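You operate a simulated robot arm through the tools that you are given. There is no shell and no other tool.

You run a simulated two-armed robot. Do the job below in one go: nothing can be reset, and whatever is moved stays where it is left.

JOB
Pull the slide tray out, lift the pack with the rocker and sort it by its seam.
Fine: a good seam goes in the good tray, a scorched one in the reject tray; rock the pin down again.

Only the result counts: the job must be done as asked and must still hold three seconds after the hand-in. Knocking over, shifting, dropping, spilling or breaking anything else fails it.

ROBOT AND FRAMES
Two 6-joint arms with two-finger parallel grippers on one trunk that stands fixed in place. Base frame: the origin is at the foot of the trunk, x ahead of it, y to its left, z up; the work surface is at about z = 741. Readings come in mm, rad, newtons and seconds.
The left shoulder is at [280, 185, 1005], the right one opposite. With the tool pointing down near the work surface each hand reaches from about 560 to 940 mm from the base axis, measured 20 degrees to its own side. Payload 1.57 kg a hand.
The TCP of each hand is the grasp point between the finger pads, 30 mm short of the fingertips. In the tool frame z runs along the fingers and y along their closing line. Largest opening 80 mm; finger width 17, thickness 12; the body of the gripper, 40 by 82 mm, starts 80 mm behind the TCP.
Orientation is that of the tool frame in the base frame, as a unit quaternion [x, y, z, w]. With the fingers straight down and closing along the base's y, the tool's x points along the base's -x, its y along +y and its z along -z.

CONTROLS
- The arms move only by the tool nudge_tool. It takes "left_deltas", "right_deltas" or both (then of equal length, played together; a hand with none holds still); each is a list that holds one entry, the list of rows, each a list of 7 numbers: the shift along the tool's x, y, z in mm, then the turn, a rotation vector about the tool's x, y, z in rad, then the opening, from 0 (shut) to 1 (fully open). In form: [[[x, y, z, wx, wy, wz, gripper], ...]]. A call has 1 to 20 rows; each row is the pose to reach, as a shift and turn from the pose commanded when the call began, along the tool's axes at that moment. Each row takes 0.2 s and may step no farther than 50 mm and 0.15 rad from the row before; otherwise, or with a gripper value out of range, the whole call is refused. A pose out of reach is approached as far as the arm can. The call stops where the force on the tool passes 50 N (or 10 N more than at its start, if that is more) or the arm is blocked; 0.2 s more then pass. The fingers move at their own pace (about 153 mm/s each) and stop on an object; they squeeze with about 22 N. The grip force told is the motor's: it shows also when the fingers shut on nothing. Time passes only in rows, and 0.2 s behind the last, so rows that repeat a pose let the fingers close. It gives the time, the measured TCP pose, the force on the tool (base axes), the opening and the grip force at its end, in the units of the frame above (readings bear some noise), with the torque about the TCP (base axes, N m) and any sound that the robot's microphone picked up.
- Cameras (640 x 400 px; columns grow to the right, rows downward): "scene" is now at [235.8, 6.5, 1442.9]; the picture's right is [0.10, -0.99, 0.00], its down [-0.76, -0.08, -0.64] and it looks along [0.64, 0.06, -0.77] (base axes); focal length 332 px, centre (320, 200). "left" rides on the left gripper at [72, 7, -122] in its tool frame; the picture's right is [-0.09, 1.00, 0.00], its down [-0.84, -0.08, -0.54] and it looks along [-0.54, -0.05, 0.84] (tool axes); focal length 238 px, centre (320, 200). "right" rides on the right gripper at [72, -7, -122] in its tool frame; the picture's right is [0.09, 1.00, 0.00], its down [-0.84, 0.08, -0.54] and it looks along [-0.54, 0.05, 0.84] (tool axes); focal length 238 px, centre (320, 200). There is no depth. A picture from a camera that has moved, and an enlarged one, comes with that camera's place and axes in the base frame and with its lens.
- snapshot(camera): a new picture of that camera. No time passes.
- lift_body(by): slides the trunk up (or, below 0, down) by that many mm; the arms and the scene camera ride with it, the base frame stays. It gives what a move gives, with no picture.
- pan_tilt(pan, tilt): turns the head with the scene camera to pan (to the left, within 1.501 rad either way) and tilt (down, from -0.506 to 1.204), counted from straight ahead of the robot. It gives what a move gives.
- inspect(camera, box): a new picture of the part [left, top, right, bottom] of that camera's present view, enlarged. No time passes.
- job_done(): hands the job in; it is judged then, once.

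Places have to be worked out from the pictures, the camera data and where the tool is seen. Open the grippers and draw the arms clear of the work before you hand the job in, unless the task says otherwise.

The tools are called after ">>>" as a command line: name --argument value ..., lists and objects as JSON in quotes. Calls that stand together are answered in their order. nudge_tool: Moves the arms, as the interface text tells. Its arguments: {"type":"object","properties":{"left_deltas":{"type":"array","items":{"type":"array","items":{"type":"array","items":{"type":"number"}}}},"right_deltas":{"type":"array","items":{"type":"array","items":{"type":"array","items":{"type":"number"}}}}},"required":[]} The other tools are called the same way: lift_body (by) moves the trunk up or down; pan_tilt (pan, tilt) turns the head that bears the scene camera; snapshot (camera) takes a picture; inspect (camera, box) takes an enlarged picture of a part of a camera's view; job_done () hands the job in.

At the start:

```text
clock: 0.0
left_tool_pos: [587.8, 230.7, 1110.7]
left_tcp_rot: [0.0, 1.0, 0.0, -0.001]
left_wrist_force: [-0.3, 0.7, 0.1]
left_moment: [-0.01, 0.01, 0.02]
left_opening: 80.0
left_finger_force: 0.1
right_tool_pos: [584.9, -170.3, 1135.7]
right_tcp_rot: [0.001, 1.0, 0.0, 0.001]
right_wrist_force: [-0.3, 0.2, -0.5]
right_moment: [-0.02, 0.03, 0.03]
right_opening: 79.9
right_finger_force: 0.1
trunk travel left (down, up): [-700.0, 290.0]
head pan, tilt (commanded): [0.101, 0.876]
```

scene: 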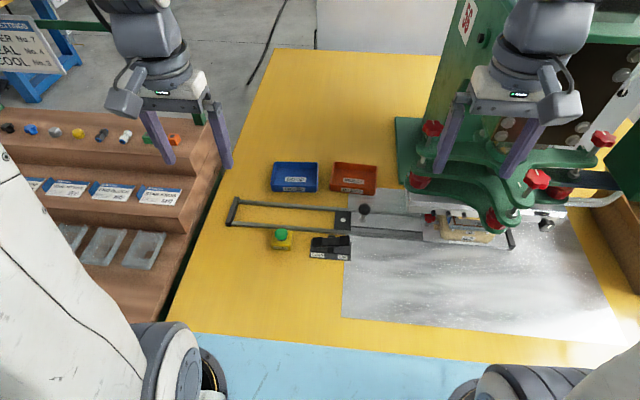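
right: 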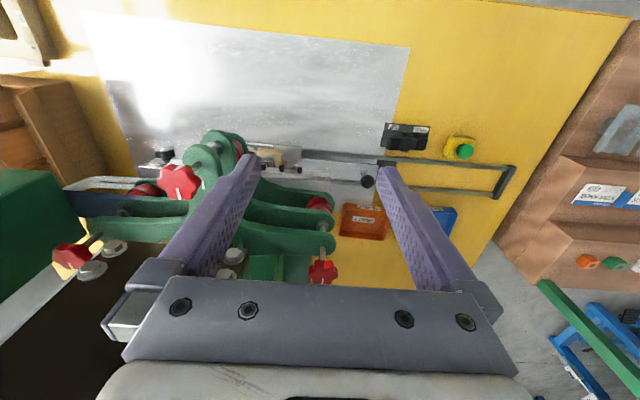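
left: 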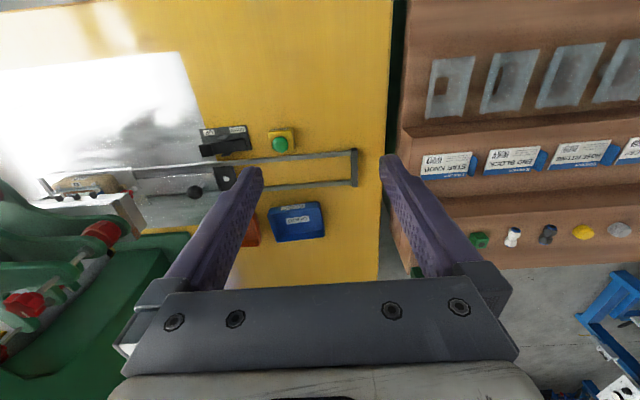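

I start by enlarging the scene view around the tray, rocker and boxes to see what is there.

>>> inspect --camera "scene" --box '[210, 150, 370, 270]'

>>> inspect --camera "scene" --box '[330, 170, 570, 280]'

>>> inspect --camera "left" --box '[0, 110, 380, 270]'

>>> inspect --camera "right" --box '[100, 100, 540, 300]'

```text
3.33 times, centred on (290, 210) of scene
camera zoom: at [235.8, 6.5, 1442.9], right [0.1, -0.99, 0.0], down [-0.76, -0.08, -0.64], along [0.64, 0.06, -0.77], focal length 1105 px, centre (420, 167)
```

zoom: 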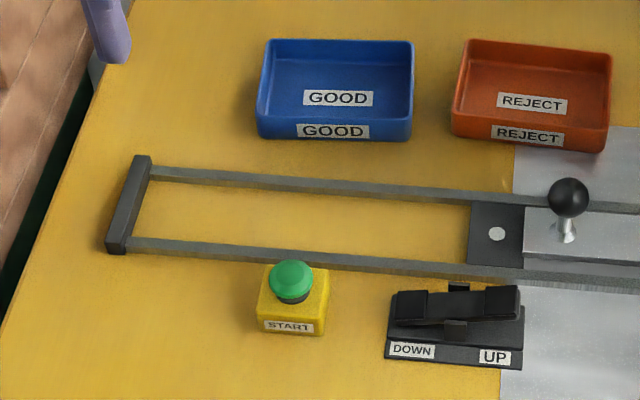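

```text
2.67 times, centred on (450, 225) of scene
camera zoom: at [235.8, 6.5, 1442.9], right [0.1, -0.99, 0.0], down [-0.76, -0.08, -0.64], along [0.64, 0.06, -0.77], focal length 884 px, centre (-27, 133)
```

zoom: 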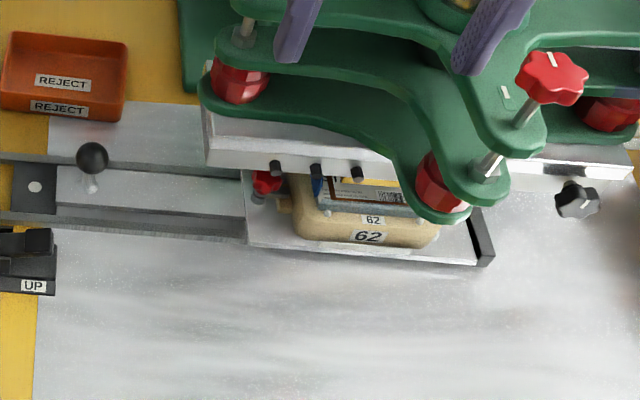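

```text
1.68 times, centred on (190, 190) of left
camera zoom: at [516.5, 236.2, 1233.0], right [0.09, 1.0, 0.0], down [0.84, -0.08, 0.54], along [0.54, -0.05, -0.84], focal length 401 px, centre (539, 217)
```

zoom: 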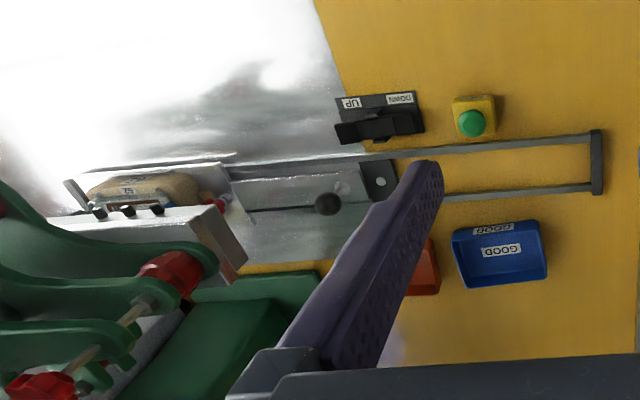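

```text
1.45 times, centred on (320, 200) of right
camera zoom: at [513.3, -175.7, 1257.2], right [-0.09, 1.0, 0.0], down [0.84, 0.08, 0.54], along [0.54, 0.05, -0.84], focal length 347 px, centre (320, 200)
```

zoom: 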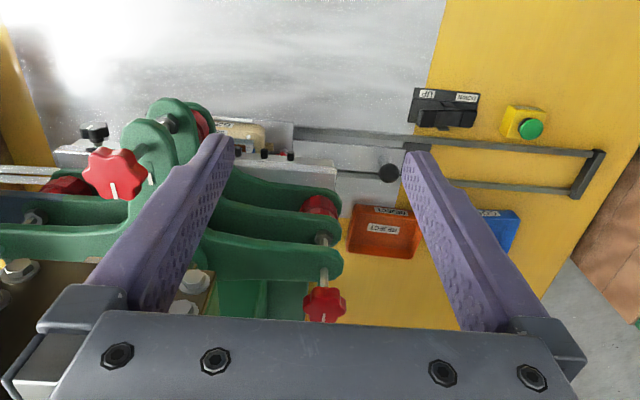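

The tray seems to run along y on two rails to an end bar at about y = 289. The ball knob sits near (747, -51, 805), and a round pin top shows near (750, -2). I enlarge the rocker, knob and nest before I touch anything.

>>> inspect --camera "scene" --box '[260, 220, 360, 270]'

>>> inspect --camera "scene" --box '[410, 200, 520, 260]'

>>> inspect --camera "scene" --box '[320, 190, 440, 250]'

>>> inspect --camera "left" --box '[20, 150, 140, 220]'

>>> inspect --camera "left" --box '[180, 110, 300, 180]'

```text
6.40 times, centred on (310, 245) of scene
camera zoom: at [235.8, 6.5, 1442.9], right [0.1, -0.99, 0.0], down [-0.76, -0.08, -0.64], along [0.64, 0.06, -0.77], focal length 2122 px, centre (384, -88)
```

zoom: 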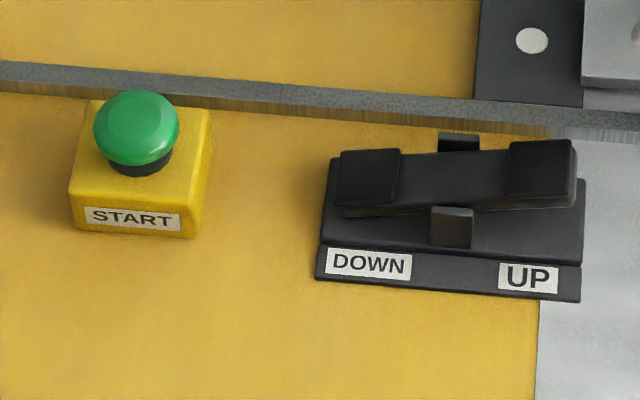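

```text
5.82 times, centred on (465, 230) of scene
camera zoom: at [235.8, 6.5, 1442.9], right [0.1, -0.99, 0.0], down [-0.76, -0.08, -0.64], along [0.64, 0.06, -0.77], focal length 1929 px, centre (-524, 26)
```

zoom: 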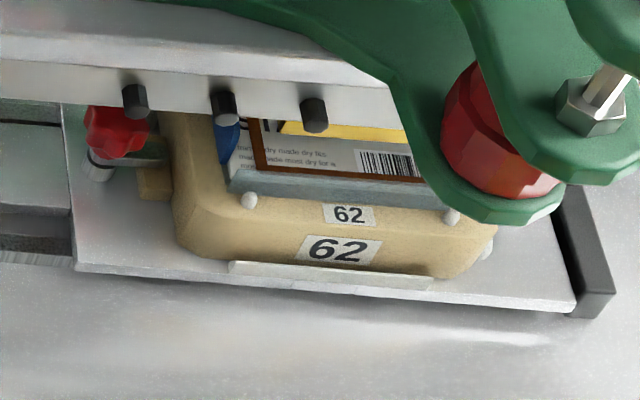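

```text
5.33 times, centred on (380, 220) of scene
camera zoom: at [235.8, 6.5, 1442.9], right [0.1, -0.99, 0.0], down [-0.76, -0.08, -0.64], along [0.64, 0.06, -0.77], focal length 1768 px, centre (0, 93)
```

zoom: 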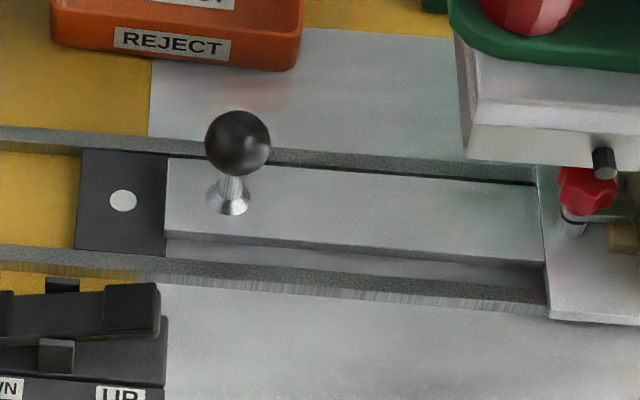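

```text
5.33 times, centred on (80, 185) of left
camera zoom: at [516.5, 236.2, 1233.0], right [0.09, 1.0, 0.0], down [0.84, -0.08, 0.54], along [0.54, -0.05, -0.84], focal length 1271 px, centre (1600, 280)
```

zoom: 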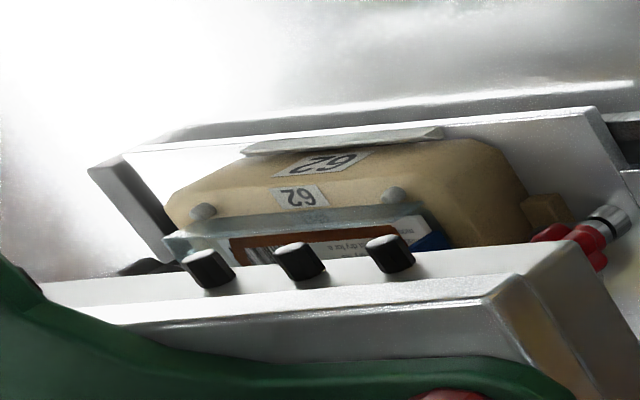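

```text
5.33 times, centred on (240, 145) of left
camera zoom: at [516.5, 236.2, 1233.0], right [0.09, 1.0, 0.0], down [0.84, -0.08, 0.54], along [0.54, -0.05, -0.84], focal length 1271 px, centre (747, 493)
```

zoom: 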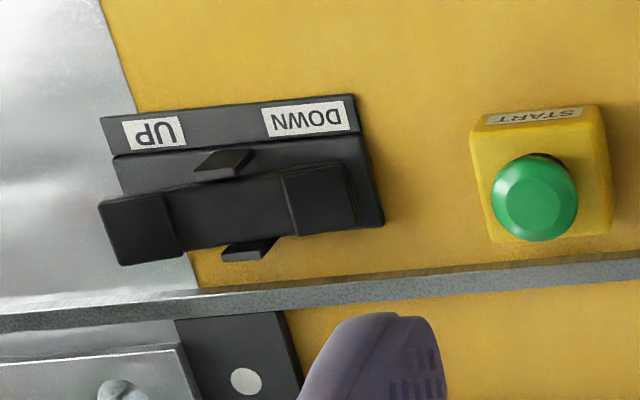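

The rocker's DOWN end is low now, and the knob ball is about 30 mm across near (747, -51, 806). I bring the left hand, open and fingers down, to a point about 75 mm above the ball.

>>> nudge_tool --left_deltas '[[[-13.25, -23.5, 19.2, 0, 0, 0, 1], [-26.5, -47, 38.4, 0, 0, 0, 1], [-39.75, -70.4, 57.6, 0, 0, 0, 1], [-53, -93.9, 76.9, 0, 0, 0, 1], [-66.25, -117.4, 96.1, 0, 0, 0, 1], [-79.5, -140.8, 115.3, 0, 0, 0, 1], [-92.75, -164.3, 134.6, 0, 0, 0, 1], [-106, -187.8, 153.8, 0, 0, 0, 1], [-119.25, -211.3, 173, 0, 0, 0, 1], [-132.5, -234.8, 192.2, 0, 0, 0, 1], [-145.75, -258.2, 211.5, 0, 0, 0, 1], [-159, -281.7, 230.7, 0, 0, 0, 1], [-159, -281.7, 230.7, 0, 0, 0, 1]]]'

>>> snapshot --camera "scene"

>>> snapshot --camera "left"

>>> snapshot --camera "right"

```text
clock: 2.8
left_tool_pos: [746.2, -50.5, 881.3]
left_tcp_rot: [0.0, 1.0, 0.001, 0.0]
left_wrist_force: [0.1, -0.2, 0.9]
left_moment: [-0.01, 0.02, 0.02]
left_opening: 79.9
left_finger_force: 0.1
right_tool_pos: [584.5, -169.1, 1135.6]
right_tcp_rot: [0.0, 1.0, 0.0, 0.0]
right_wrist_force: [-0.1, 0.3, -0.5]
right_moment: [0.0, 0.0, 0.01]
right_opening: 79.7
right_finger_force: 0.1
trunk travel left (down, up): [-700.0, 290.0]
head pan, tilt (commanded): [0.101, 0.876]
```

```text
taken
camera scene: at [236.0, 6.3, 1442.8], right [0.1, -0.99, 0.0], down [-0.76, -0.08, -0.64], along [0.64, 0.06, -0.77], focal length 332 px, centre (320, 200)
```

scene: 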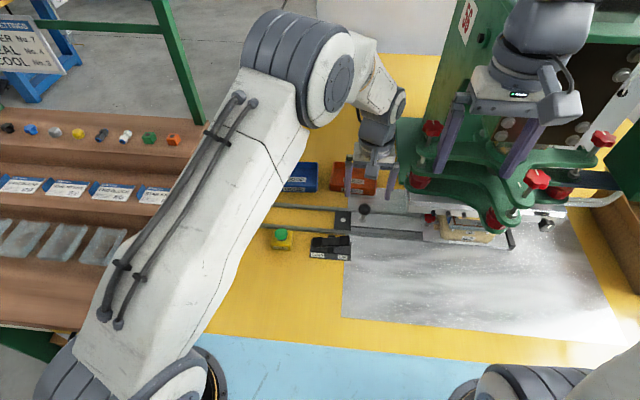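

```text
taken
camera left: at [674.9, -44.6, 1003.3], right [0.09, 1.0, 0.0], down [0.84, -0.08, 0.54], along [0.54, -0.05, -0.84], focal length 238 px, centre (320, 200)
```

left: 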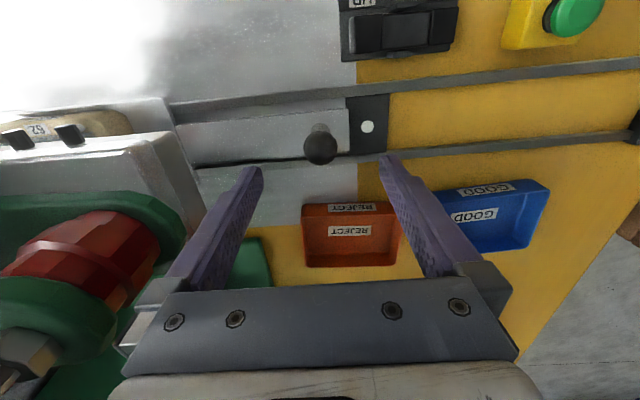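

```text
taken
camera right: at [513.4, -175.8, 1257.1], right [-0.09, 1.0, 0.0], down [0.84, 0.08, 0.54], along [0.54, 0.05, -0.84], focal length 238 px, centre (320, 200)
```

right: 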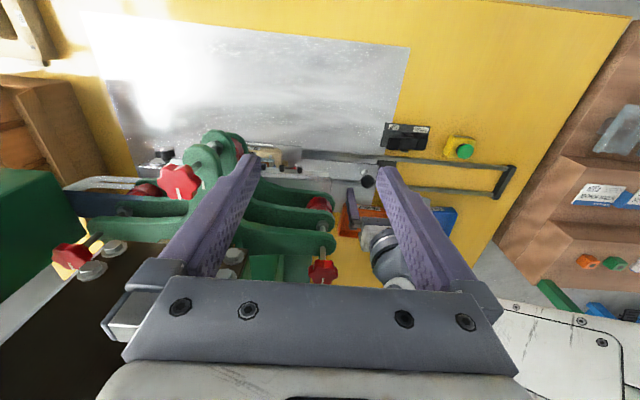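

From the left camera the ball works out at about (746, -51, 806), straight below the TCP. I go down 73 mm and close on it.

>>> nudge_tool --left_deltas '[[[0, -0.5, 20, 0, 0, 0, 1], [0, -0.5, 40, 0, 0, 0, 1], [0, -0.5, 58, 0, 0, 0, 1], [0, -0.5, 73, 0, 0, 0, 1], [0, -0.5, 73, 0, 0, 0, 0.3], [0, -0.5, 73, 0, 0, 0, 0.3], [0, -0.5, 73, 0, 0, 0, 0.3], [0, -0.5, 73, 0, 0, 0, 0.3]]]'

>>> snapshot --camera "left"

>>> snapshot --camera "scene"

```text
clock: 4.6
left_tool_pos: [745.7, -50.7, 805.7]
left_tcp_rot: [0.0, 1.0, 0.0, 0.0]
left_wrist_force: [1.5, 6.8, -1.6]
left_moment: [0.06, -0.1, 0.04]
left_opening: 30.2
left_finger_force: 39.6
right_tool_pos: [584.6, -169.2, 1136.9]
right_tcp_rot: [0.001, 1.0, 0.0, 0.001]
right_wrist_force: [-1.2, -0.5, -0.9]
right_moment: [0.01, -0.02, 0.01]
right_opening: 80.1
right_finger_force: 0.0
trunk travel left (down, up): [-700.0, 290.0]
head pan, tilt (commanded): [0.101, 0.876]
```

```text
taken
camera left: at [674.9, -44.6, 928.6], right [0.09, 1.0, 0.0], down [0.84, -0.08, 0.54], along [0.54, -0.05, -0.84], focal length 238 px, centre (320, 200)
```

left: 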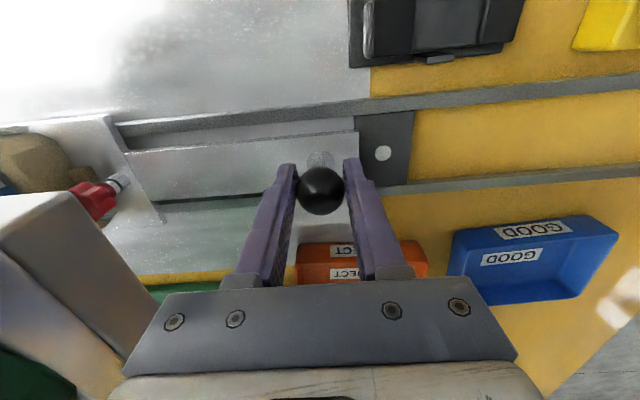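

```text
taken
camera scene: at [236.0, 6.8, 1442.8], right [0.1, -0.99, 0.0], down [-0.76, -0.08, -0.64], along [0.64, 0.06, -0.77], focal length 332 px, centre (320, 200)
```

scene: 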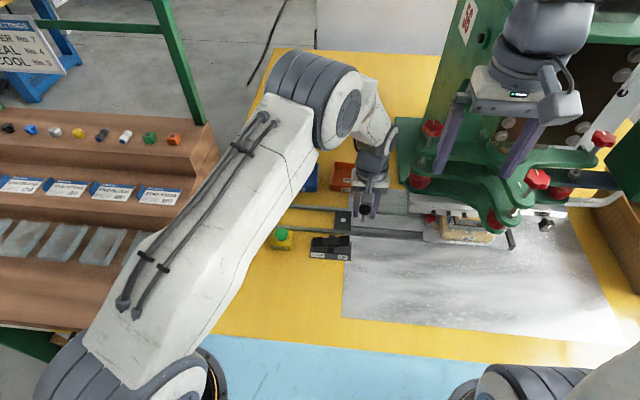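

The ball is held (30.2 mm opening). The rails run along y in the pictures, so I pull the tray gently in +y, 12 mm a row.

>>> nudge_tool --left_deltas '[[[0, 4, 0, 0, 0, 0, 0.3], [0, 12, 0, 0, 0, 0, 0.3], [0, 24, 0, 0, 0, 0, 0.3], [0, 36, 0, 0, 0, 0, 0.3], [0, 48, 0, 0, 0, 0, 0.3], [0, 60, 0, 0, 0, 0, 0.3], [0, 72, 0, 0, 0, 0, 0.3], [0, 84, 0, 0, 0, 0, 0.3], [0, 96, 0, 0, 0, 0, 0.3], [0, 108, 0, 0, 0, 0, 0.3], [0, 120, 0, 0, 0, 0, 0.3]]]'

>>> snapshot --camera "scene"

>>> snapshot --camera "right"

>>> snapshot --camera "left"

```text
clock: 7.0
left_tool_pos: [745.2, 68.2, 804.7]
left_tcp_rot: [0.0, 1.0, 0.0, 0.0]
left_wrist_force: [-5.5, 0.9, 2.8]
left_moment: [-0.16, 0.57, 0.02]
left_opening: 30.5
left_finger_force: 39.5
right_tool_pos: [584.6, -169.1, 1135.1]
right_tcp_rot: [0.0, 1.0, 0.0, 0.0]
right_wrist_force: [0.2, 0.6, -0.6]
right_moment: [0.03, -0.01, -0.01]
right_opening: 80.2
right_finger_force: 0.1
trunk travel left (down, up): [-700.0, 290.0]
head pan, tilt (commanded): [0.101, 0.876]
```

```text
taken
camera scene: at [235.6, 6.4, 1442.9], right [0.1, -0.99, 0.0], down [-0.76, -0.08, -0.64], along [0.64, 0.06, -0.77], focal length 332 px, centre (320, 200)
```

scene: 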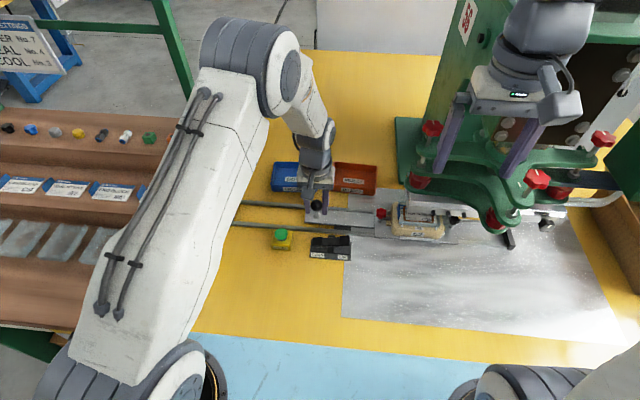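

```text
taken
camera right: at [513.1, -175.7, 1257.3], right [-0.09, 1.0, 0.0], down [0.84, 0.08, 0.54], along [0.54, 0.05, -0.84], focal length 238 px, centre (320, 200)
```

right: 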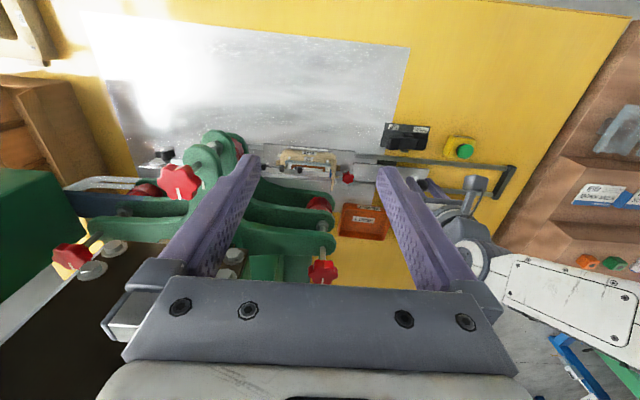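

```text
taken
camera left: at [674.8, 74.2, 928.5], right [0.09, 1.0, 0.0], down [0.84, -0.08, 0.54], along [0.54, -0.05, -0.84], focal length 238 px, centre (320, 200)
```

left: 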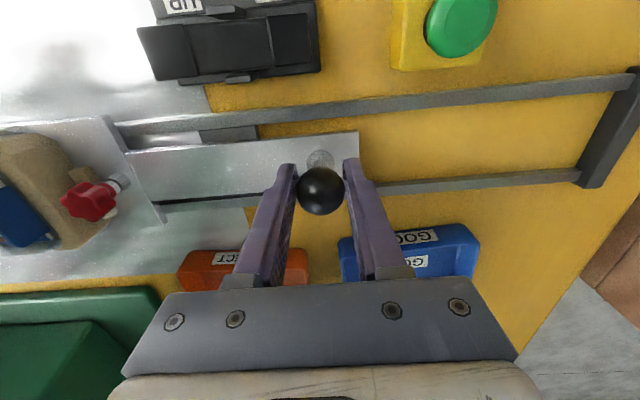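

The tray follows the hand with little force. I pull another 130 mm and look again before the last stretch.

>>> nudge_tool --left_deltas '[[[0, 6, 0, 0, 0, 0, 0.3], [0, 18, 0, 0, 0, 0, 0.3], [0, 30, 0, 0, 0, 0, 0.3], [0, 42, 0, 0, 0, 0, 0.3], [0, 54, 0, 0, 0, 0, 0.3], [0, 66, 0, 0, 0, 0, 0.3], [0, 78, 0, 0, 0, 0, 0.3], [0, 90, 0, 0, 0, 0, 0.3], [0, 102, 0, 0, 0, 0, 0.3], [0, 114, 0, 0, 0, 0, 0.3], [0, 126, 0, 0, 0, 0, 0.3], [0, 134, 0, 0, 0, 0, 0.3]]]'

>>> snapshot --camera "scene"

>>> snapshot --camera "left"

>>> inspect --camera "scene" --box '[220, 170, 420, 270]'

```text
clock: 9.6
left_tool_pos: [745.3, 203.4, 806.1]
left_tcp_rot: [0.0, 1.0, -0.001, -0.002]
left_wrist_force: [-5.6, -1.0, -13.6]
left_moment: [-0.13, 0.35, 0.0]
left_opening: 30.4
left_finger_force: 39.9
right_tool_pos: [585.2, -169.1, 1135.3]
right_tcp_rot: [-0.001, 1.0, 0.0, 0.0]
right_wrist_force: [-0.2, 0.0, -0.6]
right_moment: [-0.02, 0.01, 0.01]
right_opening: 80.1
right_finger_force: 0.1
trunk travel left (down, up): [-700.0, 290.0]
head pan, tilt (commanded): [0.101, 0.876]
```

```text
taken
camera scene: at [236.3, 6.6, 1442.7], right [0.1, -0.99, 0.0], down [-0.76, -0.08, -0.64], along [0.64, 0.06, -0.77], focal length 332 px, centre (320, 200)
```

scene: 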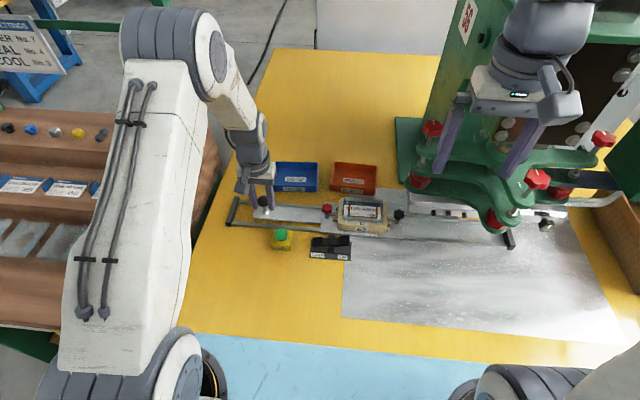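

```text
taken
camera left: at [675.3, 208.8, 928.9], right [0.09, 1.0, 0.0], down [0.84, -0.08, 0.54], along [0.54, -0.05, -0.84], focal length 238 px, centre (320, 200)
```

left: 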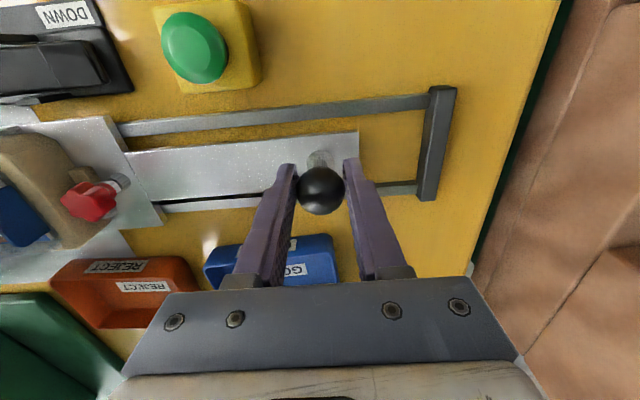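

```text
3.20 times, centred on (320, 220) of scene
camera zoom: at [236.3, 6.6, 1442.7], right [0.1, -0.99, 0.0], down [-0.76, -0.08, -0.64], along [0.64, 0.06, -0.77], focal length 1061 px, centre (320, 136)
```

zoom: 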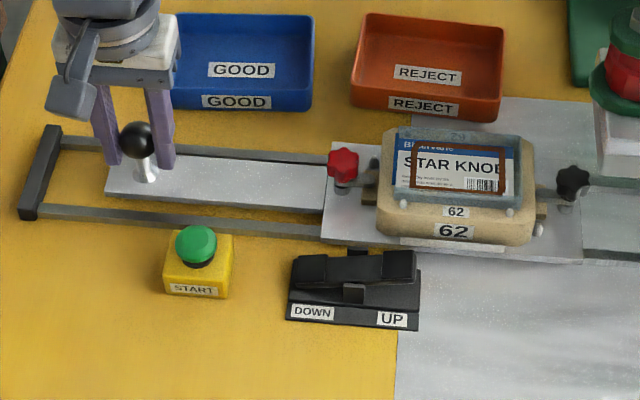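

The tray is nearly at the end bar. I see a pack marked STAR KNOB with a brown rectangular line in the nest. I pull the last ~45 mm slowly until it meets the stop.

>>> nudge_tool --left_deltas '[[[0, 6, 0, 0, 0, 0, 0.3], [0, 14, 0, 0, 0, 0, 0.3], [0, 22, 0, 0, 0, 0, 0.3], [0, 30, 0, 0, 0, 0, 0.3], [0, 36, 0, 0, 0, 0, 0.3], [0, 40, 0, 0, 0, 0, 0.3], [0, 44, 0, 0, 0, 0, 0.3], [0, 47, 0, 0, 0, 0, 0.3], [0, 50, 0, 0, 0, 0, 0.3], [0, 53, 0, 0, 0, 0, 0.3], [0, 56, 0, 0, 0, 0, 0.3], [0, 59, 0, 0, 0, 0, 0.3]]]'

>>> snapshot --camera "left"

>>> inspect --camera "scene" --box '[220, 170, 420, 270]'

```text
clock: 12.0
left_tool_pos: [746.4, 249.5, 806.4]
left_tcp_rot: [0.001, 1.0, -0.004, -0.002]
left_wrist_force: [6.7, -31.1, -3.7]
left_moment: [-0.41, 0.14, -0.05]
left_opening: 30.6
left_finger_force: 39.4
right_tool_pos: [586.8, -168.2, 1135.6]
right_tcp_rot: [-0.001, 1.0, -0.001, 0.0]
right_wrist_force: [0.6, 0.2, 0.8]
right_moment: [-0.01, 0.01, 0.02]
right_opening: 79.9
right_finger_force: 0.1
trunk travel left (down, up): [-700.0, 290.0]
head pan, tilt (commanded): [0.101, 0.876]
stopped in row 11 (left hand): the force on the tool passed its limit at 54 N (the readings are from after the stop); the commanded pose is now the measured one
```

```text
taken
camera left: at [675.4, 256.7, 928.9], right [0.09, 1.0, -0.01], down [0.84, -0.08, 0.54], along [0.54, -0.06, -0.84], focal length 238 px, centre (320, 200)
```

left: 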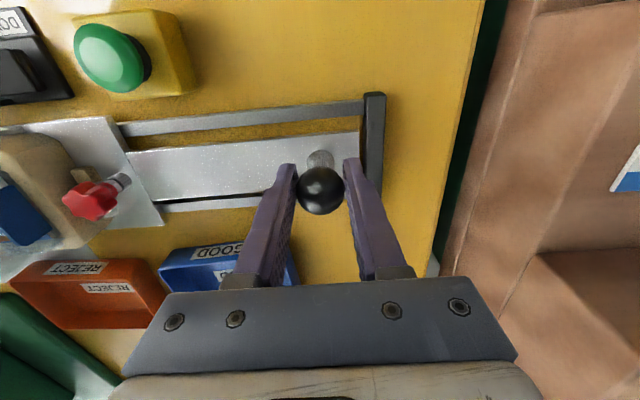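

```text
3.20 times, centred on (320, 220) of scene
camera zoom: at [236.6, 4.7, 1443.0], right [0.1, -0.99, 0.0], down [-0.76, -0.08, -0.64], along [0.64, 0.06, -0.77], focal length 1061 px, centre (320, 136)
```

zoom: 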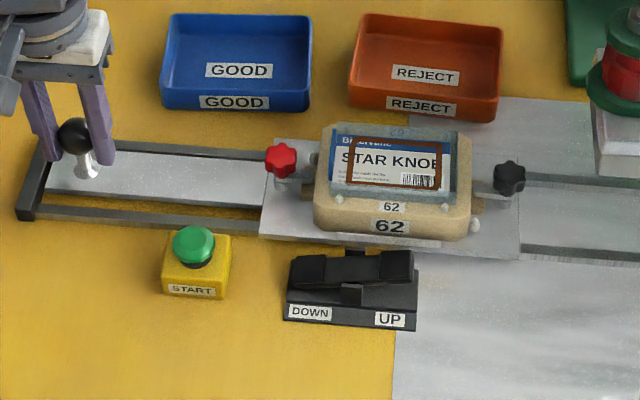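

The force stop shows that the tray has reached the end bar. I enlarge the pack from the scene camera, then open the left fingers and lift off the ball.

>>> inspect --camera "scene" --box '[300, 200, 390, 250]'

>>> nudge_tool --left_deltas '[[[0, -1, 0, 0, 0, 0, 0.3], [0, -1, 0, 0, 0, 0, 0.75], [0, -1, 0, 0, 0, 0, 0.75], [0, -1, -15, 0, 0, 0, 0.75], [0, -1, -40, 0, 0, 0, 0.75], [0, -1, -75, 0, 0, 0, 0.75], [0, -1, -110, 0, 0, 0, 0.75]]]'

>>> snapshot --camera "scene"

>>> inspect --camera "scene" --box '[220, 170, 420, 270]'

```text
7.11 times, centred on (345, 225) of scene
camera zoom: at [236.6, 4.7, 1443.0], right [0.1, -0.99, 0.0], down [-0.76, -0.08, -0.64], along [0.64, 0.06, -0.77], focal length 2358 px, centre (142, 22)
```

zoom: 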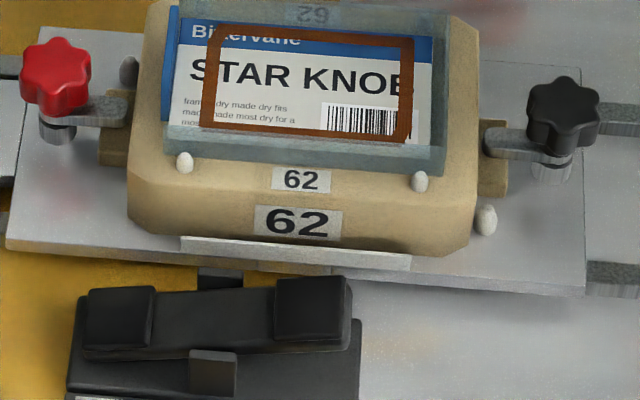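

```text
clock: 13.6
left_tool_pos: [745.1, 250.5, 916.1]
left_tcp_rot: [0.001, 1.0, -0.003, -0.003]
left_wrist_force: [-0.4, -0.1, -0.3]
left_moment: [0.02, 0.0, 0.01]
left_opening: 59.9
left_finger_force: 0.1
right_tool_pos: [586.1, -168.0, 1134.8]
right_tcp_rot: [-0.001, 1.0, 0.0, 0.0]
right_wrist_force: [-0.2, 0.3, 0.7]
right_moment: [0.0, -0.01, -0.01]
right_opening: 79.9
right_finger_force: 0.0
trunk travel left (down, up): [-700.0, 290.0]
head pan, tilt (commanded): [0.101, 0.876]
```

```text
taken
camera scene: at [236.0, 6.3, 1442.8], right [0.1, -0.99, 0.0], down [-0.76, -0.08, -0.64], along [0.64, 0.06, -0.77], focal length 332 px, centre (320, 200)
```

scene: 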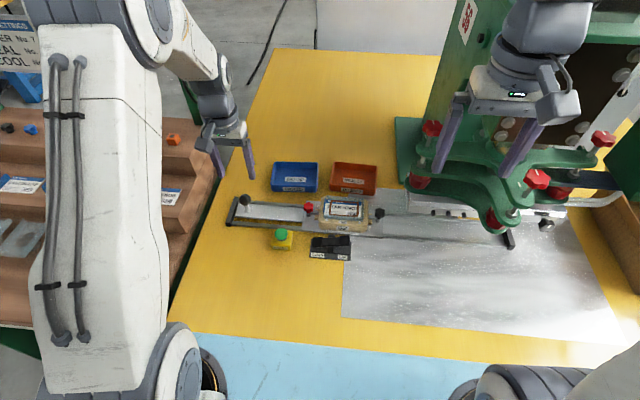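

```text
3.20 times, centred on (320, 220) of scene
camera zoom: at [236.0, 6.3, 1442.8], right [0.1, -0.99, 0.0], down [-0.76, -0.08, -0.64], along [0.64, 0.06, -0.77], focal length 1061 px, centre (320, 136)
```

zoom: 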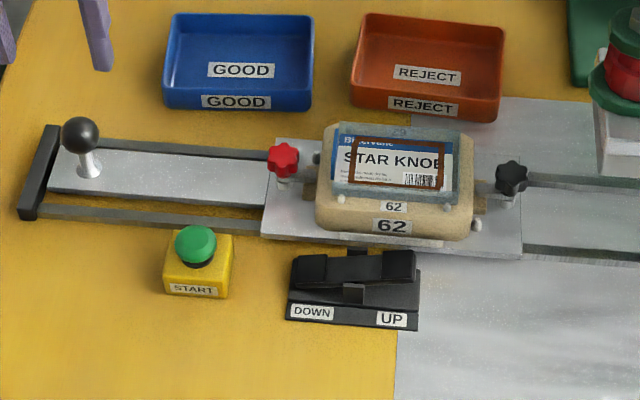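

The seam looks like a dark brown frame, which suggests scorching, but I want a closer look. I take the left hand camera over the pack, staying well above it.

>>> nudge_tool --left_deltas '[[[5, -25, 0, 0, 0, 0, 1], [12, -60, 0, 0, 0, 0, 1], [20, -95, 0, 0, 0, 0, 1], [28, -130, 5, 0, 0, 0, 1], [36, -165, 10, 0, 0, 0, 1], [44, -200, 15, 0, 0, 0, 1], [52, -230, 20, 0, 0, 0, 1], [57, -250, 26, 0, 0, 0, 1], [57, -250, 26, 0, 0, 0, 1]]]'

>>> snapshot --camera "left"

>>> inspect --camera "left" --box '[240, 130, 400, 250]'

>>> inspect --camera "left" --box '[180, 0, 460, 160]'

```text
clock: 15.6
left_tool_pos: [686.8, 0.1, 891.8]
left_tcp_rot: [0.002, 1.0, -0.002, -0.002]
left_wrist_force: [-0.4, -0.3, -0.7]
left_moment: [0.02, 0.01, 0.02]
left_opening: 80.1
left_finger_force: 0.0
right_tool_pos: [585.7, -168.2, 1136.2]
right_tcp_rot: [-0.001, 1.0, 0.001, 0.001]
right_wrist_force: [-0.1, -0.1, 0.7]
right_moment: [0.0, 0.0, -0.03]
right_opening: 80.3
right_finger_force: 0.2
trunk travel left (down, up): [-700.0, 290.0]
head pan, tilt (commanded): [0.101, 0.876]
```

```text
taken
camera left: at [616.7, 7.3, 1013.6], right [0.09, 1.0, 0.0], down [0.84, -0.08, 0.54], along [0.54, -0.05, -0.84], focal length 238 px, centre (320, 200)
```

left: 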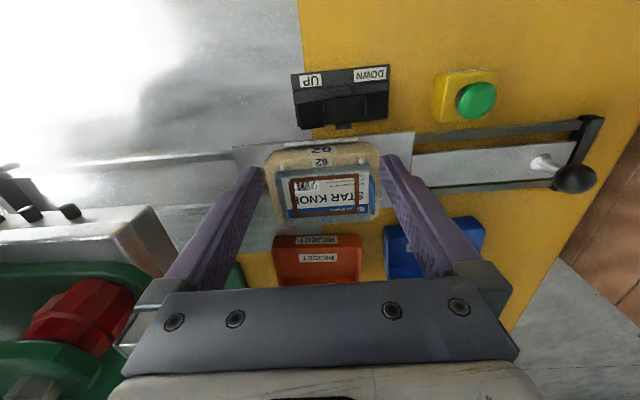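

```text
3.33 times, centred on (320, 190) of left
camera zoom: at [616.7, 7.3, 1013.6], right [0.09, 1.0, 0.0], down [0.84, -0.08, 0.54], along [0.54, -0.05, -0.84], focal length 794 px, centre (320, 233)
```

zoom: 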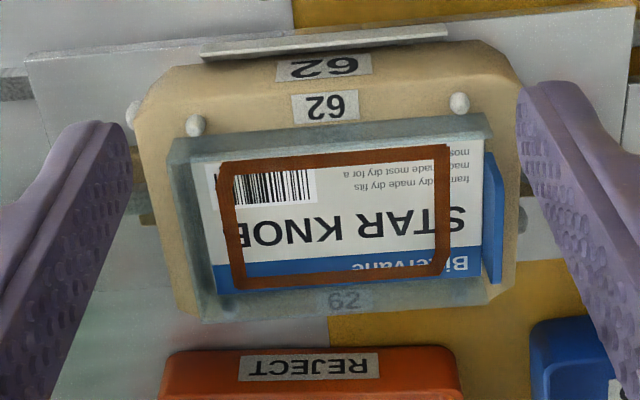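

```text
2.29 times, centred on (320, 80) of left
camera zoom: at [616.7, 7.3, 1013.6], right [0.09, 1.0, 0.0], down [0.84, -0.08, 0.54], along [0.54, -0.05, -0.84], focal length 545 px, centre (320, 474)
```

zoom: 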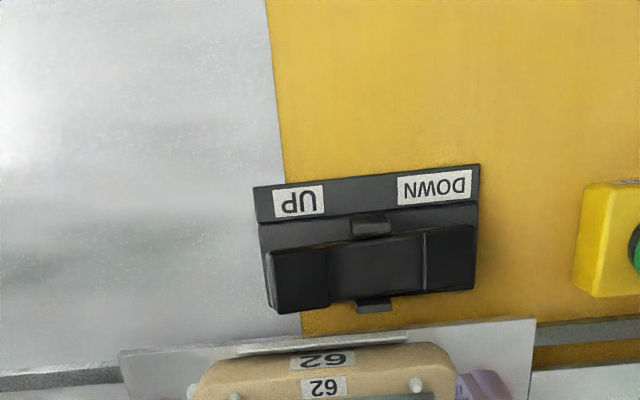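

The close view confirms a dark brown, burnt-looking seam frame. I zoom in more to make out the pack's edges, its height and the blue part at its end.

>>> inspect --camera "left" --box '[275, 160, 375, 222]'

>>> inspect --camera "left" --box '[335, 160, 385, 215]'

>>> inspect --camera "right" --box '[330, 120, 450, 200]'

>>> inspect --camera "scene" --box '[310, 195, 380, 240]'

```text
6.40 times, centred on (325, 191) of left
camera zoom: at [616.7, 7.3, 1013.6], right [0.09, 1.0, 0.0], down [0.84, -0.08, 0.54], along [0.54, -0.05, -0.84], focal length 1525 px, centre (288, 258)
```

zoom: 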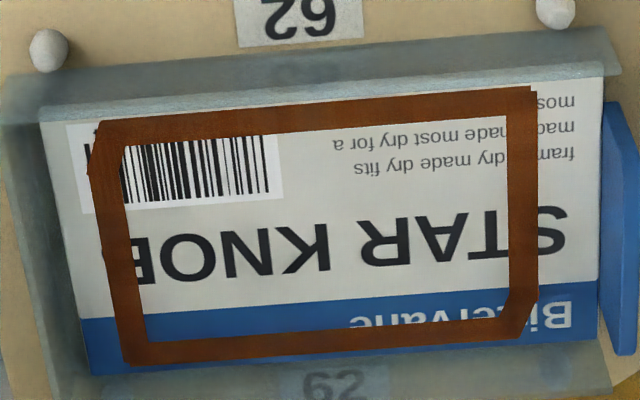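

```text
7.27 times, centred on (360, 188) of left
camera zoom: at [616.7, 7.3, 1013.6], right [0.09, 1.0, 0.0], down [0.84, -0.08, 0.54], along [0.54, -0.05, -0.84], focal length 1734 px, centre (29, 291)
```

zoom: 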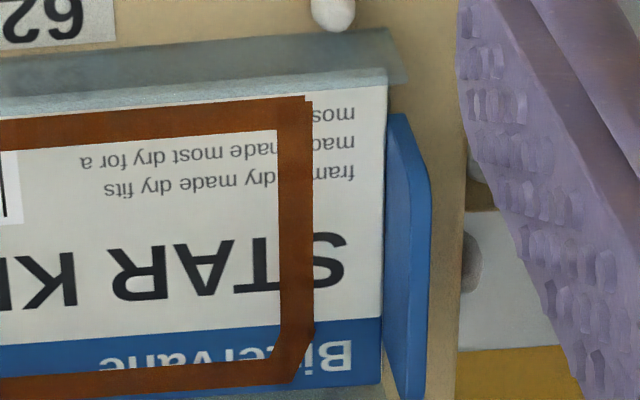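

```text
5.00 times, centred on (390, 160) of right
camera zoom: at [513.7, -174.7, 1257.2], right [-0.09, 1.0, 0.0], down [0.84, 0.08, 0.54], along [0.54, 0.05, -0.84], focal length 1192 px, centre (-30, 400)
```

zoom: 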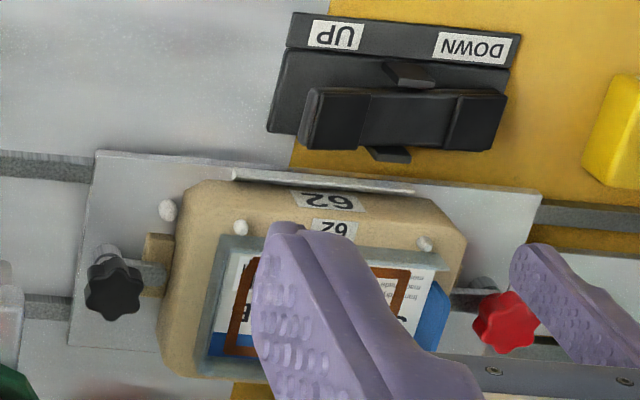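

```text
8.89 times, centred on (345, 218) of scene
camera zoom: at [235.9, 6.1, 1442.9], right [0.1, -0.99, 0.0], down [-0.76, -0.08, -0.64], along [0.64, 0.07, -0.77], focal length 2947 px, centre (98, 44)
```

zoom: 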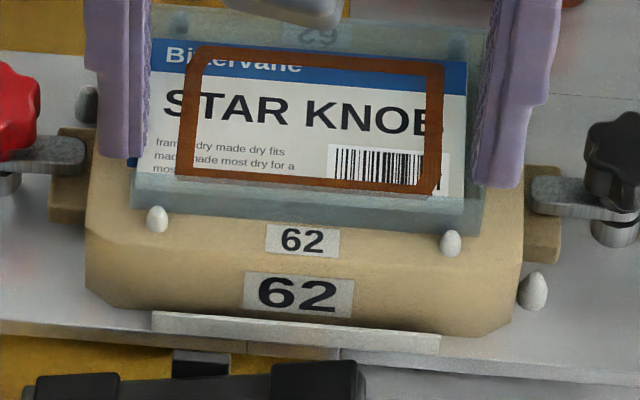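

The blue part stands at the +y end of the pack, and the nest liner is open there. The UP pad works out at about (669, -8, ~780), so I close the left fingers and bring the tips about 20 mm above it.

>>> nudge_tool --left_deltas '[[[4, -2, 0, 0, 0, 0, 0.5], [9, -4, 10, 0, 0, 0, 0], [14, -7, 30, 0, 0, 0, 0], [17.5, -8, 50, 0, 0, 0, 0], [17.5, -8, 60, 0, 0, 0, 0], [17.5, -8, 60, 0, 0, 0, 0], [17.5, -8, 60, 0, 0, 0, 0]]]'

>>> snapshot --camera "left"

>>> inspect --camera "scene" --box '[290, 190, 390, 265]'

>>> inspect --camera "right" --box '[340, 100, 460, 180]'

```text
clock: 17.2
left_tool_pos: [671.3, -4.5, 830.5]
left_tcp_rot: [0.001, 1.0, -0.003, -0.001]
left_wrist_force: [0.2, 0.1, 0.3]
left_moment: [0.0, 0.01, 0.0]
left_opening: 0.0
left_finger_force: 20.7
right_tool_pos: [584.8, -168.1, 1135.7]
right_tcp_rot: [-0.001, 1.0, -0.001, 0.001]
right_wrist_force: [-0.6, 0.7, -0.3]
right_moment: [0.01, 0.04, 0.03]
right_opening: 79.8
right_finger_force: 0.1
trunk travel left (down, up): [-700.0, 290.0]
head pan, tilt (commanded): [0.101, 0.876]
```

```text
taken
camera left: at [600.4, 1.2, 953.9], right [0.09, 1.0, 0.0], down [0.84, -0.08, 0.54], along [0.54, -0.05, -0.84], focal length 238 px, centre (320, 200)
```

left: 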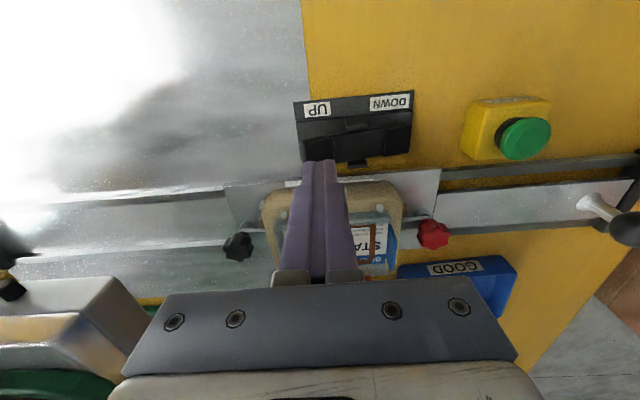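

```text
5.33 times, centred on (340, 228) of scene
camera zoom: at [235.9, 6.2, 1442.9], right [0.1, -0.99, 0.0], down [-0.76, -0.08, -0.64], along [0.64, 0.06, -0.77], focal length 1768 px, centre (213, 53)
```

zoom: 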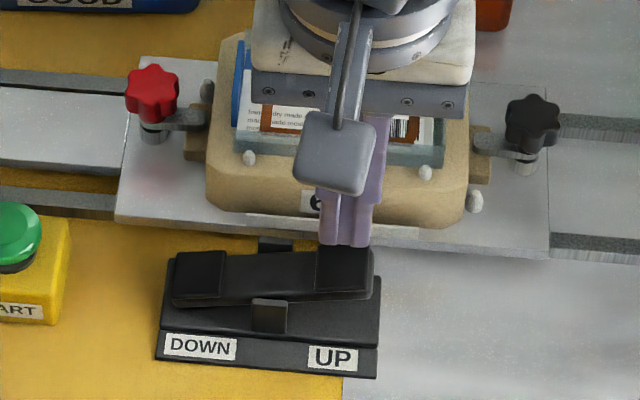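

```text
5.00 times, centred on (400, 140) of right
camera zoom: at [513.7, -174.7, 1257.2], right [-0.09, 1.0, 0.0], down [0.84, 0.08, 0.54], along [0.54, 0.05, -0.84], focal length 1192 px, centre (-80, 500)
```

zoom: 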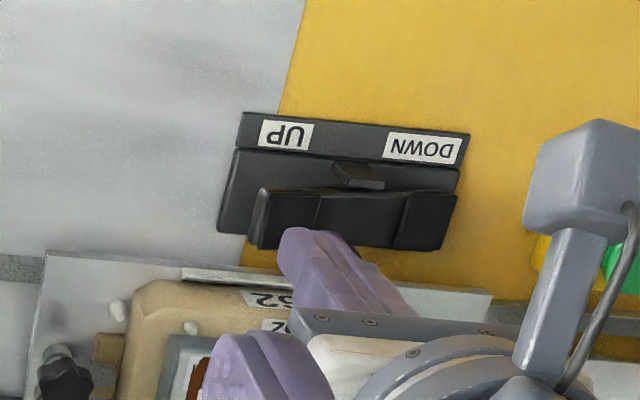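

The tips hang about over the UP pad, and I shift 3 mm toward the robot and 3 mm to the right. Then I press down in small steps and watch the force and any sound.

>>> nudge_tool --left_deltas '[[[3, -3, 5, 0, 0, 0, 0], [3, -3, 10, 0, 0, 0, 0], [3, -3, 14, 0, 0, 0, 0], [3, -3, 18, 0, 0, 0, 0], [3, -3, 22, 0, 0, 0, 0], [3, -3, 26, 0, 0, 0, 0], [3, -3, 29, 0, 0, 0, 0], [3, -3, 32, 0, 0, 0, 0]]]'

>>> inspect --camera "scene" --box '[290, 190, 390, 265]'

>>> inspect --camera "right" --box '[340, 100, 460, 180]'

```text
clock: 19.0
left_tool_pos: [668.0, -8.8, 799.2]
left_tcp_rot: [0.001, 1.0, -0.003, -0.001]
left_wrist_force: [1.0, -0.5, 0.7]
left_moment: [-0.03, -0.03, -0.01]
left_opening: 0.1
left_finger_force: 21.6
right_tool_pos: [585.5, -167.9, 1136.3]
right_tcp_rot: [-0.001, 1.0, 0.0, 0.0]
right_wrist_force: [0.4, 0.8, 0.1]
right_moment: [-0.02, 0.01, 0.02]
right_opening: 79.9
right_finger_force: 0.1
trunk travel left (down, up): [-700.0, 290.0]
head pan, tilt (commanded): [0.101, 0.876]
```

```text
5.33 times, centred on (340, 228) of scene
camera zoom: at [235.9, 6.2, 1442.8], right [0.1, -0.99, 0.0], down [-0.76, -0.08, -0.64], along [0.64, 0.06, -0.77], focal length 1768 px, centre (213, 53)
```

zoom: 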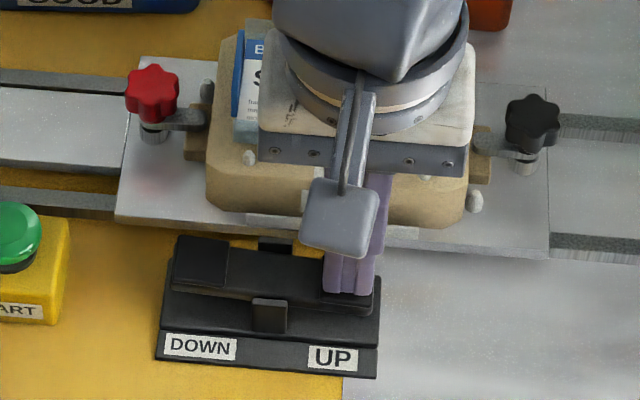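

```text
5.00 times, centred on (400, 140) of right
camera zoom: at [513.7, -174.7, 1257.2], right [-0.09, 1.0, 0.0], down [0.84, 0.08, 0.54], along [0.54, 0.05, -0.84], focal length 1192 px, centre (-80, 500)
```

zoom: 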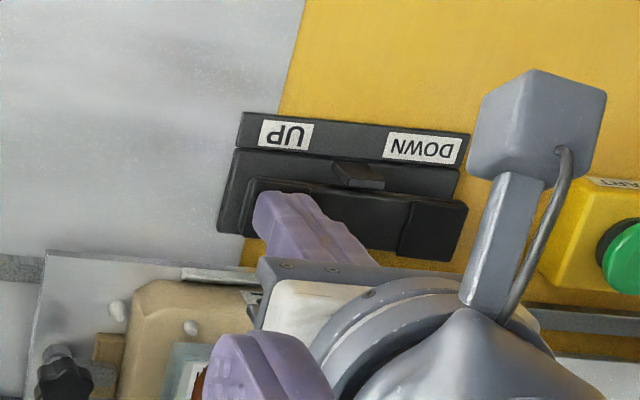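

The rocker has flipped: its UP end is low and the DOWN end is raised. I lift the left hand straight up and move it left to see whether the pack has risen.

>>> nudge_tool --left_deltas '[[[0, 0, -15, 0, 0, 0, 0], [0, 0, -50, 0, 0, 0, 0], [0, 0, -95, 0, 0, 0, 0], [0, 30, -130, 0, 0, 0, 0.5], [0, 70, -145, 0, 0, 0, 1], [0, 110, -150, 0, 0, 0, 1], [0, 150, -150, 0, 0, 0, 1], [0, 150, -150, 0, 0, 0, 1]]]'

>>> inspect --camera "scene" --box '[290, 190, 390, 265]'

>>> inspect --camera "right" --box '[340, 100, 460, 180]'

>>> snapshot --camera "left"

```text
clock: 20.8
left_tool_pos: [667.4, 144.5, 947.9]
left_tcp_rot: [0.002, 1.0, -0.003, -0.001]
left_wrist_force: [0.0, 0.0, -0.1]
left_moment: [-0.01, -0.02, 0.03]
left_opening: 79.9
left_finger_force: 0.0
right_tool_pos: [585.7, -167.7, 1135.4]
right_tcp_rot: [-0.002, 1.0, 0.001, 0.0]
right_wrist_force: [-0.1, 0.5, 0.5]
right_moment: [0.04, -0.02, 0.03]
right_opening: 80.0
right_finger_force: 0.1
trunk travel left (down, up): [-700.0, 290.0]
head pan, tilt (commanded): [0.101, 0.876]
```

```text
5.33 times, centred on (340, 228) of scene
camera zoom: at [235.8, 6.4, 1442.9], right [0.1, -0.99, 0.0], down [-0.76, -0.08, -0.64], along [0.64, 0.06, -0.77], focal length 1768 px, centre (213, 53)
```

zoom: 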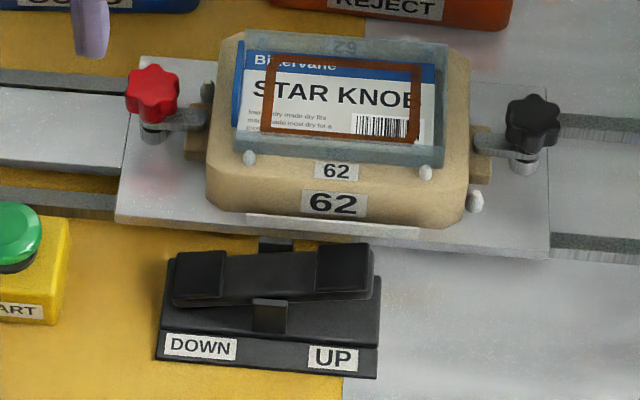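

```text
5.00 times, centred on (400, 140) of right
camera zoom: at [513.7, -174.5, 1257.2], right [-0.09, 1.0, 0.0], down [0.84, 0.08, 0.54], along [0.54, 0.05, -0.84], focal length 1192 px, centre (-80, 500)
```

zoom: 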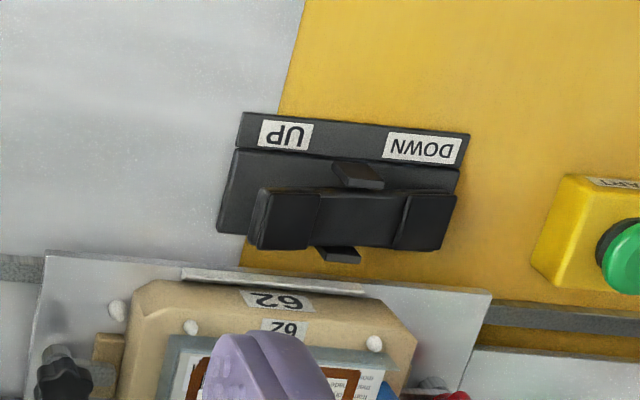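

```text
taken
camera left: at [597.6, 150.9, 1071.2], right [0.09, 1.0, -0.01], down [0.84, -0.08, 0.54], along [0.54, -0.05, -0.84], focal length 238 px, centre (320, 200)
```

left: 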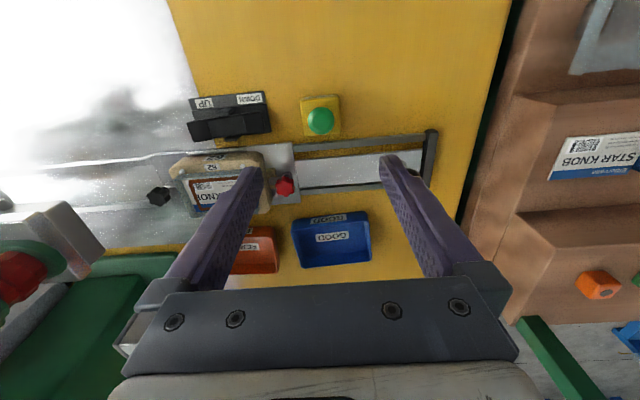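

On release the rocker swung back to DOWN and the pack is still seated, so I did not press far enough to pass its tipping point. I go back over the UP pad and press deeper, until the force rises.

>>> nudge_tool --left_deltas '[[[0, -40, 0, 0, 0, 0, 0.5], [0, -80, 0, 0, 0, 0, 0], [0, -120, 10, 0, 0, 0, 0], [-0.5, -152, 30, 0, 0, 0, 0], [-0.5, -153, 70, 0, 0, 0, 0], [-0.5, -153, 105, 0, 0, 0, 0], [-0.5, -153, 125, 0, 0, 0, 0], [-0.5, -153, 135, 0, 0, 0, 0], [-0.5, -153, 140, 0, 0, 0, 0], [-0.5, -153, 145, 0, 0, 0, 0], [-0.5, -153, 148, 0, 0, 0, 0], [-0.5, -153, 151, 0, 0, 0, 0], [-0.5, -153, 154, 0, 0, 0, 0], [-0.5, -153, 157, 0, 0, 0, 0]]]'

>>> inspect --camera "scene" --box '[290, 190, 390, 265]'

>>> inspect --camera "right" --box '[340, 100, 460, 180]'

```text
clock: 23.8
left_tool_pos: [667.2, -11.0, 794.9]
left_tcp_rot: [0.0, 1.0, -0.002, -0.001]
left_wrist_force: [-4.4, 2.3, 23.6]
left_moment: [0.34, 0.11, 0.08]
left_opening: 0.0
left_finger_force: 21.4
right_tool_pos: [584.5, -167.0, 1135.6]
right_tcp_rot: [0.0, 1.0, 0.0, 0.0]
right_wrist_force: [0.2, 0.3, 0.3]
right_moment: [-0.04, 0.01, -0.01]
right_opening: 80.1
right_finger_force: 0.1
trunk travel left (down, up): [-700.0, 290.0]
head pan, tilt (commanded): [0.101, 0.876]
```

```text
5.33 times, centred on (340, 228) of scene
camera zoom: at [234.8, 6.4, 1443.6], right [0.1, -0.99, 0.0], down [-0.76, -0.08, -0.64], along [0.64, 0.07, -0.77], focal length 1768 px, centre (213, 53)
```

zoom: 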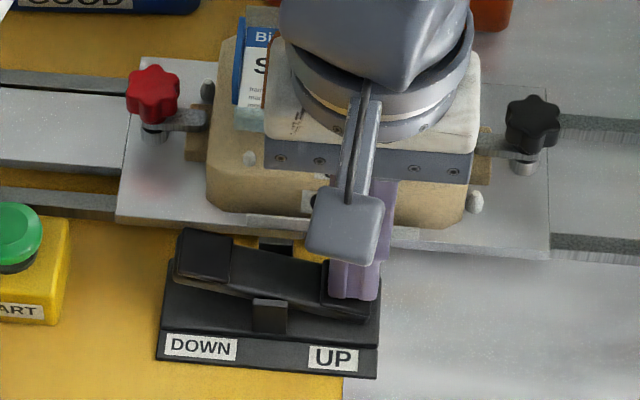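

```text
5.00 times, centred on (400, 140) of right
camera zoom: at [512.9, -174.5, 1258.1], right [-0.09, 1.0, 0.0], down [0.84, 0.08, 0.54], along [0.54, 0.05, -0.84], focal length 1192 px, centre (-80, 500)
```

zoom: 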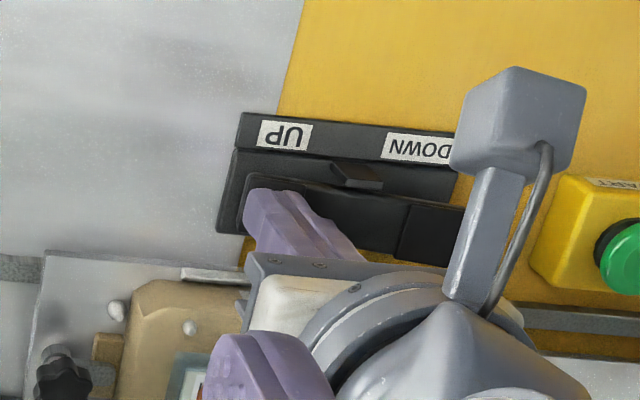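

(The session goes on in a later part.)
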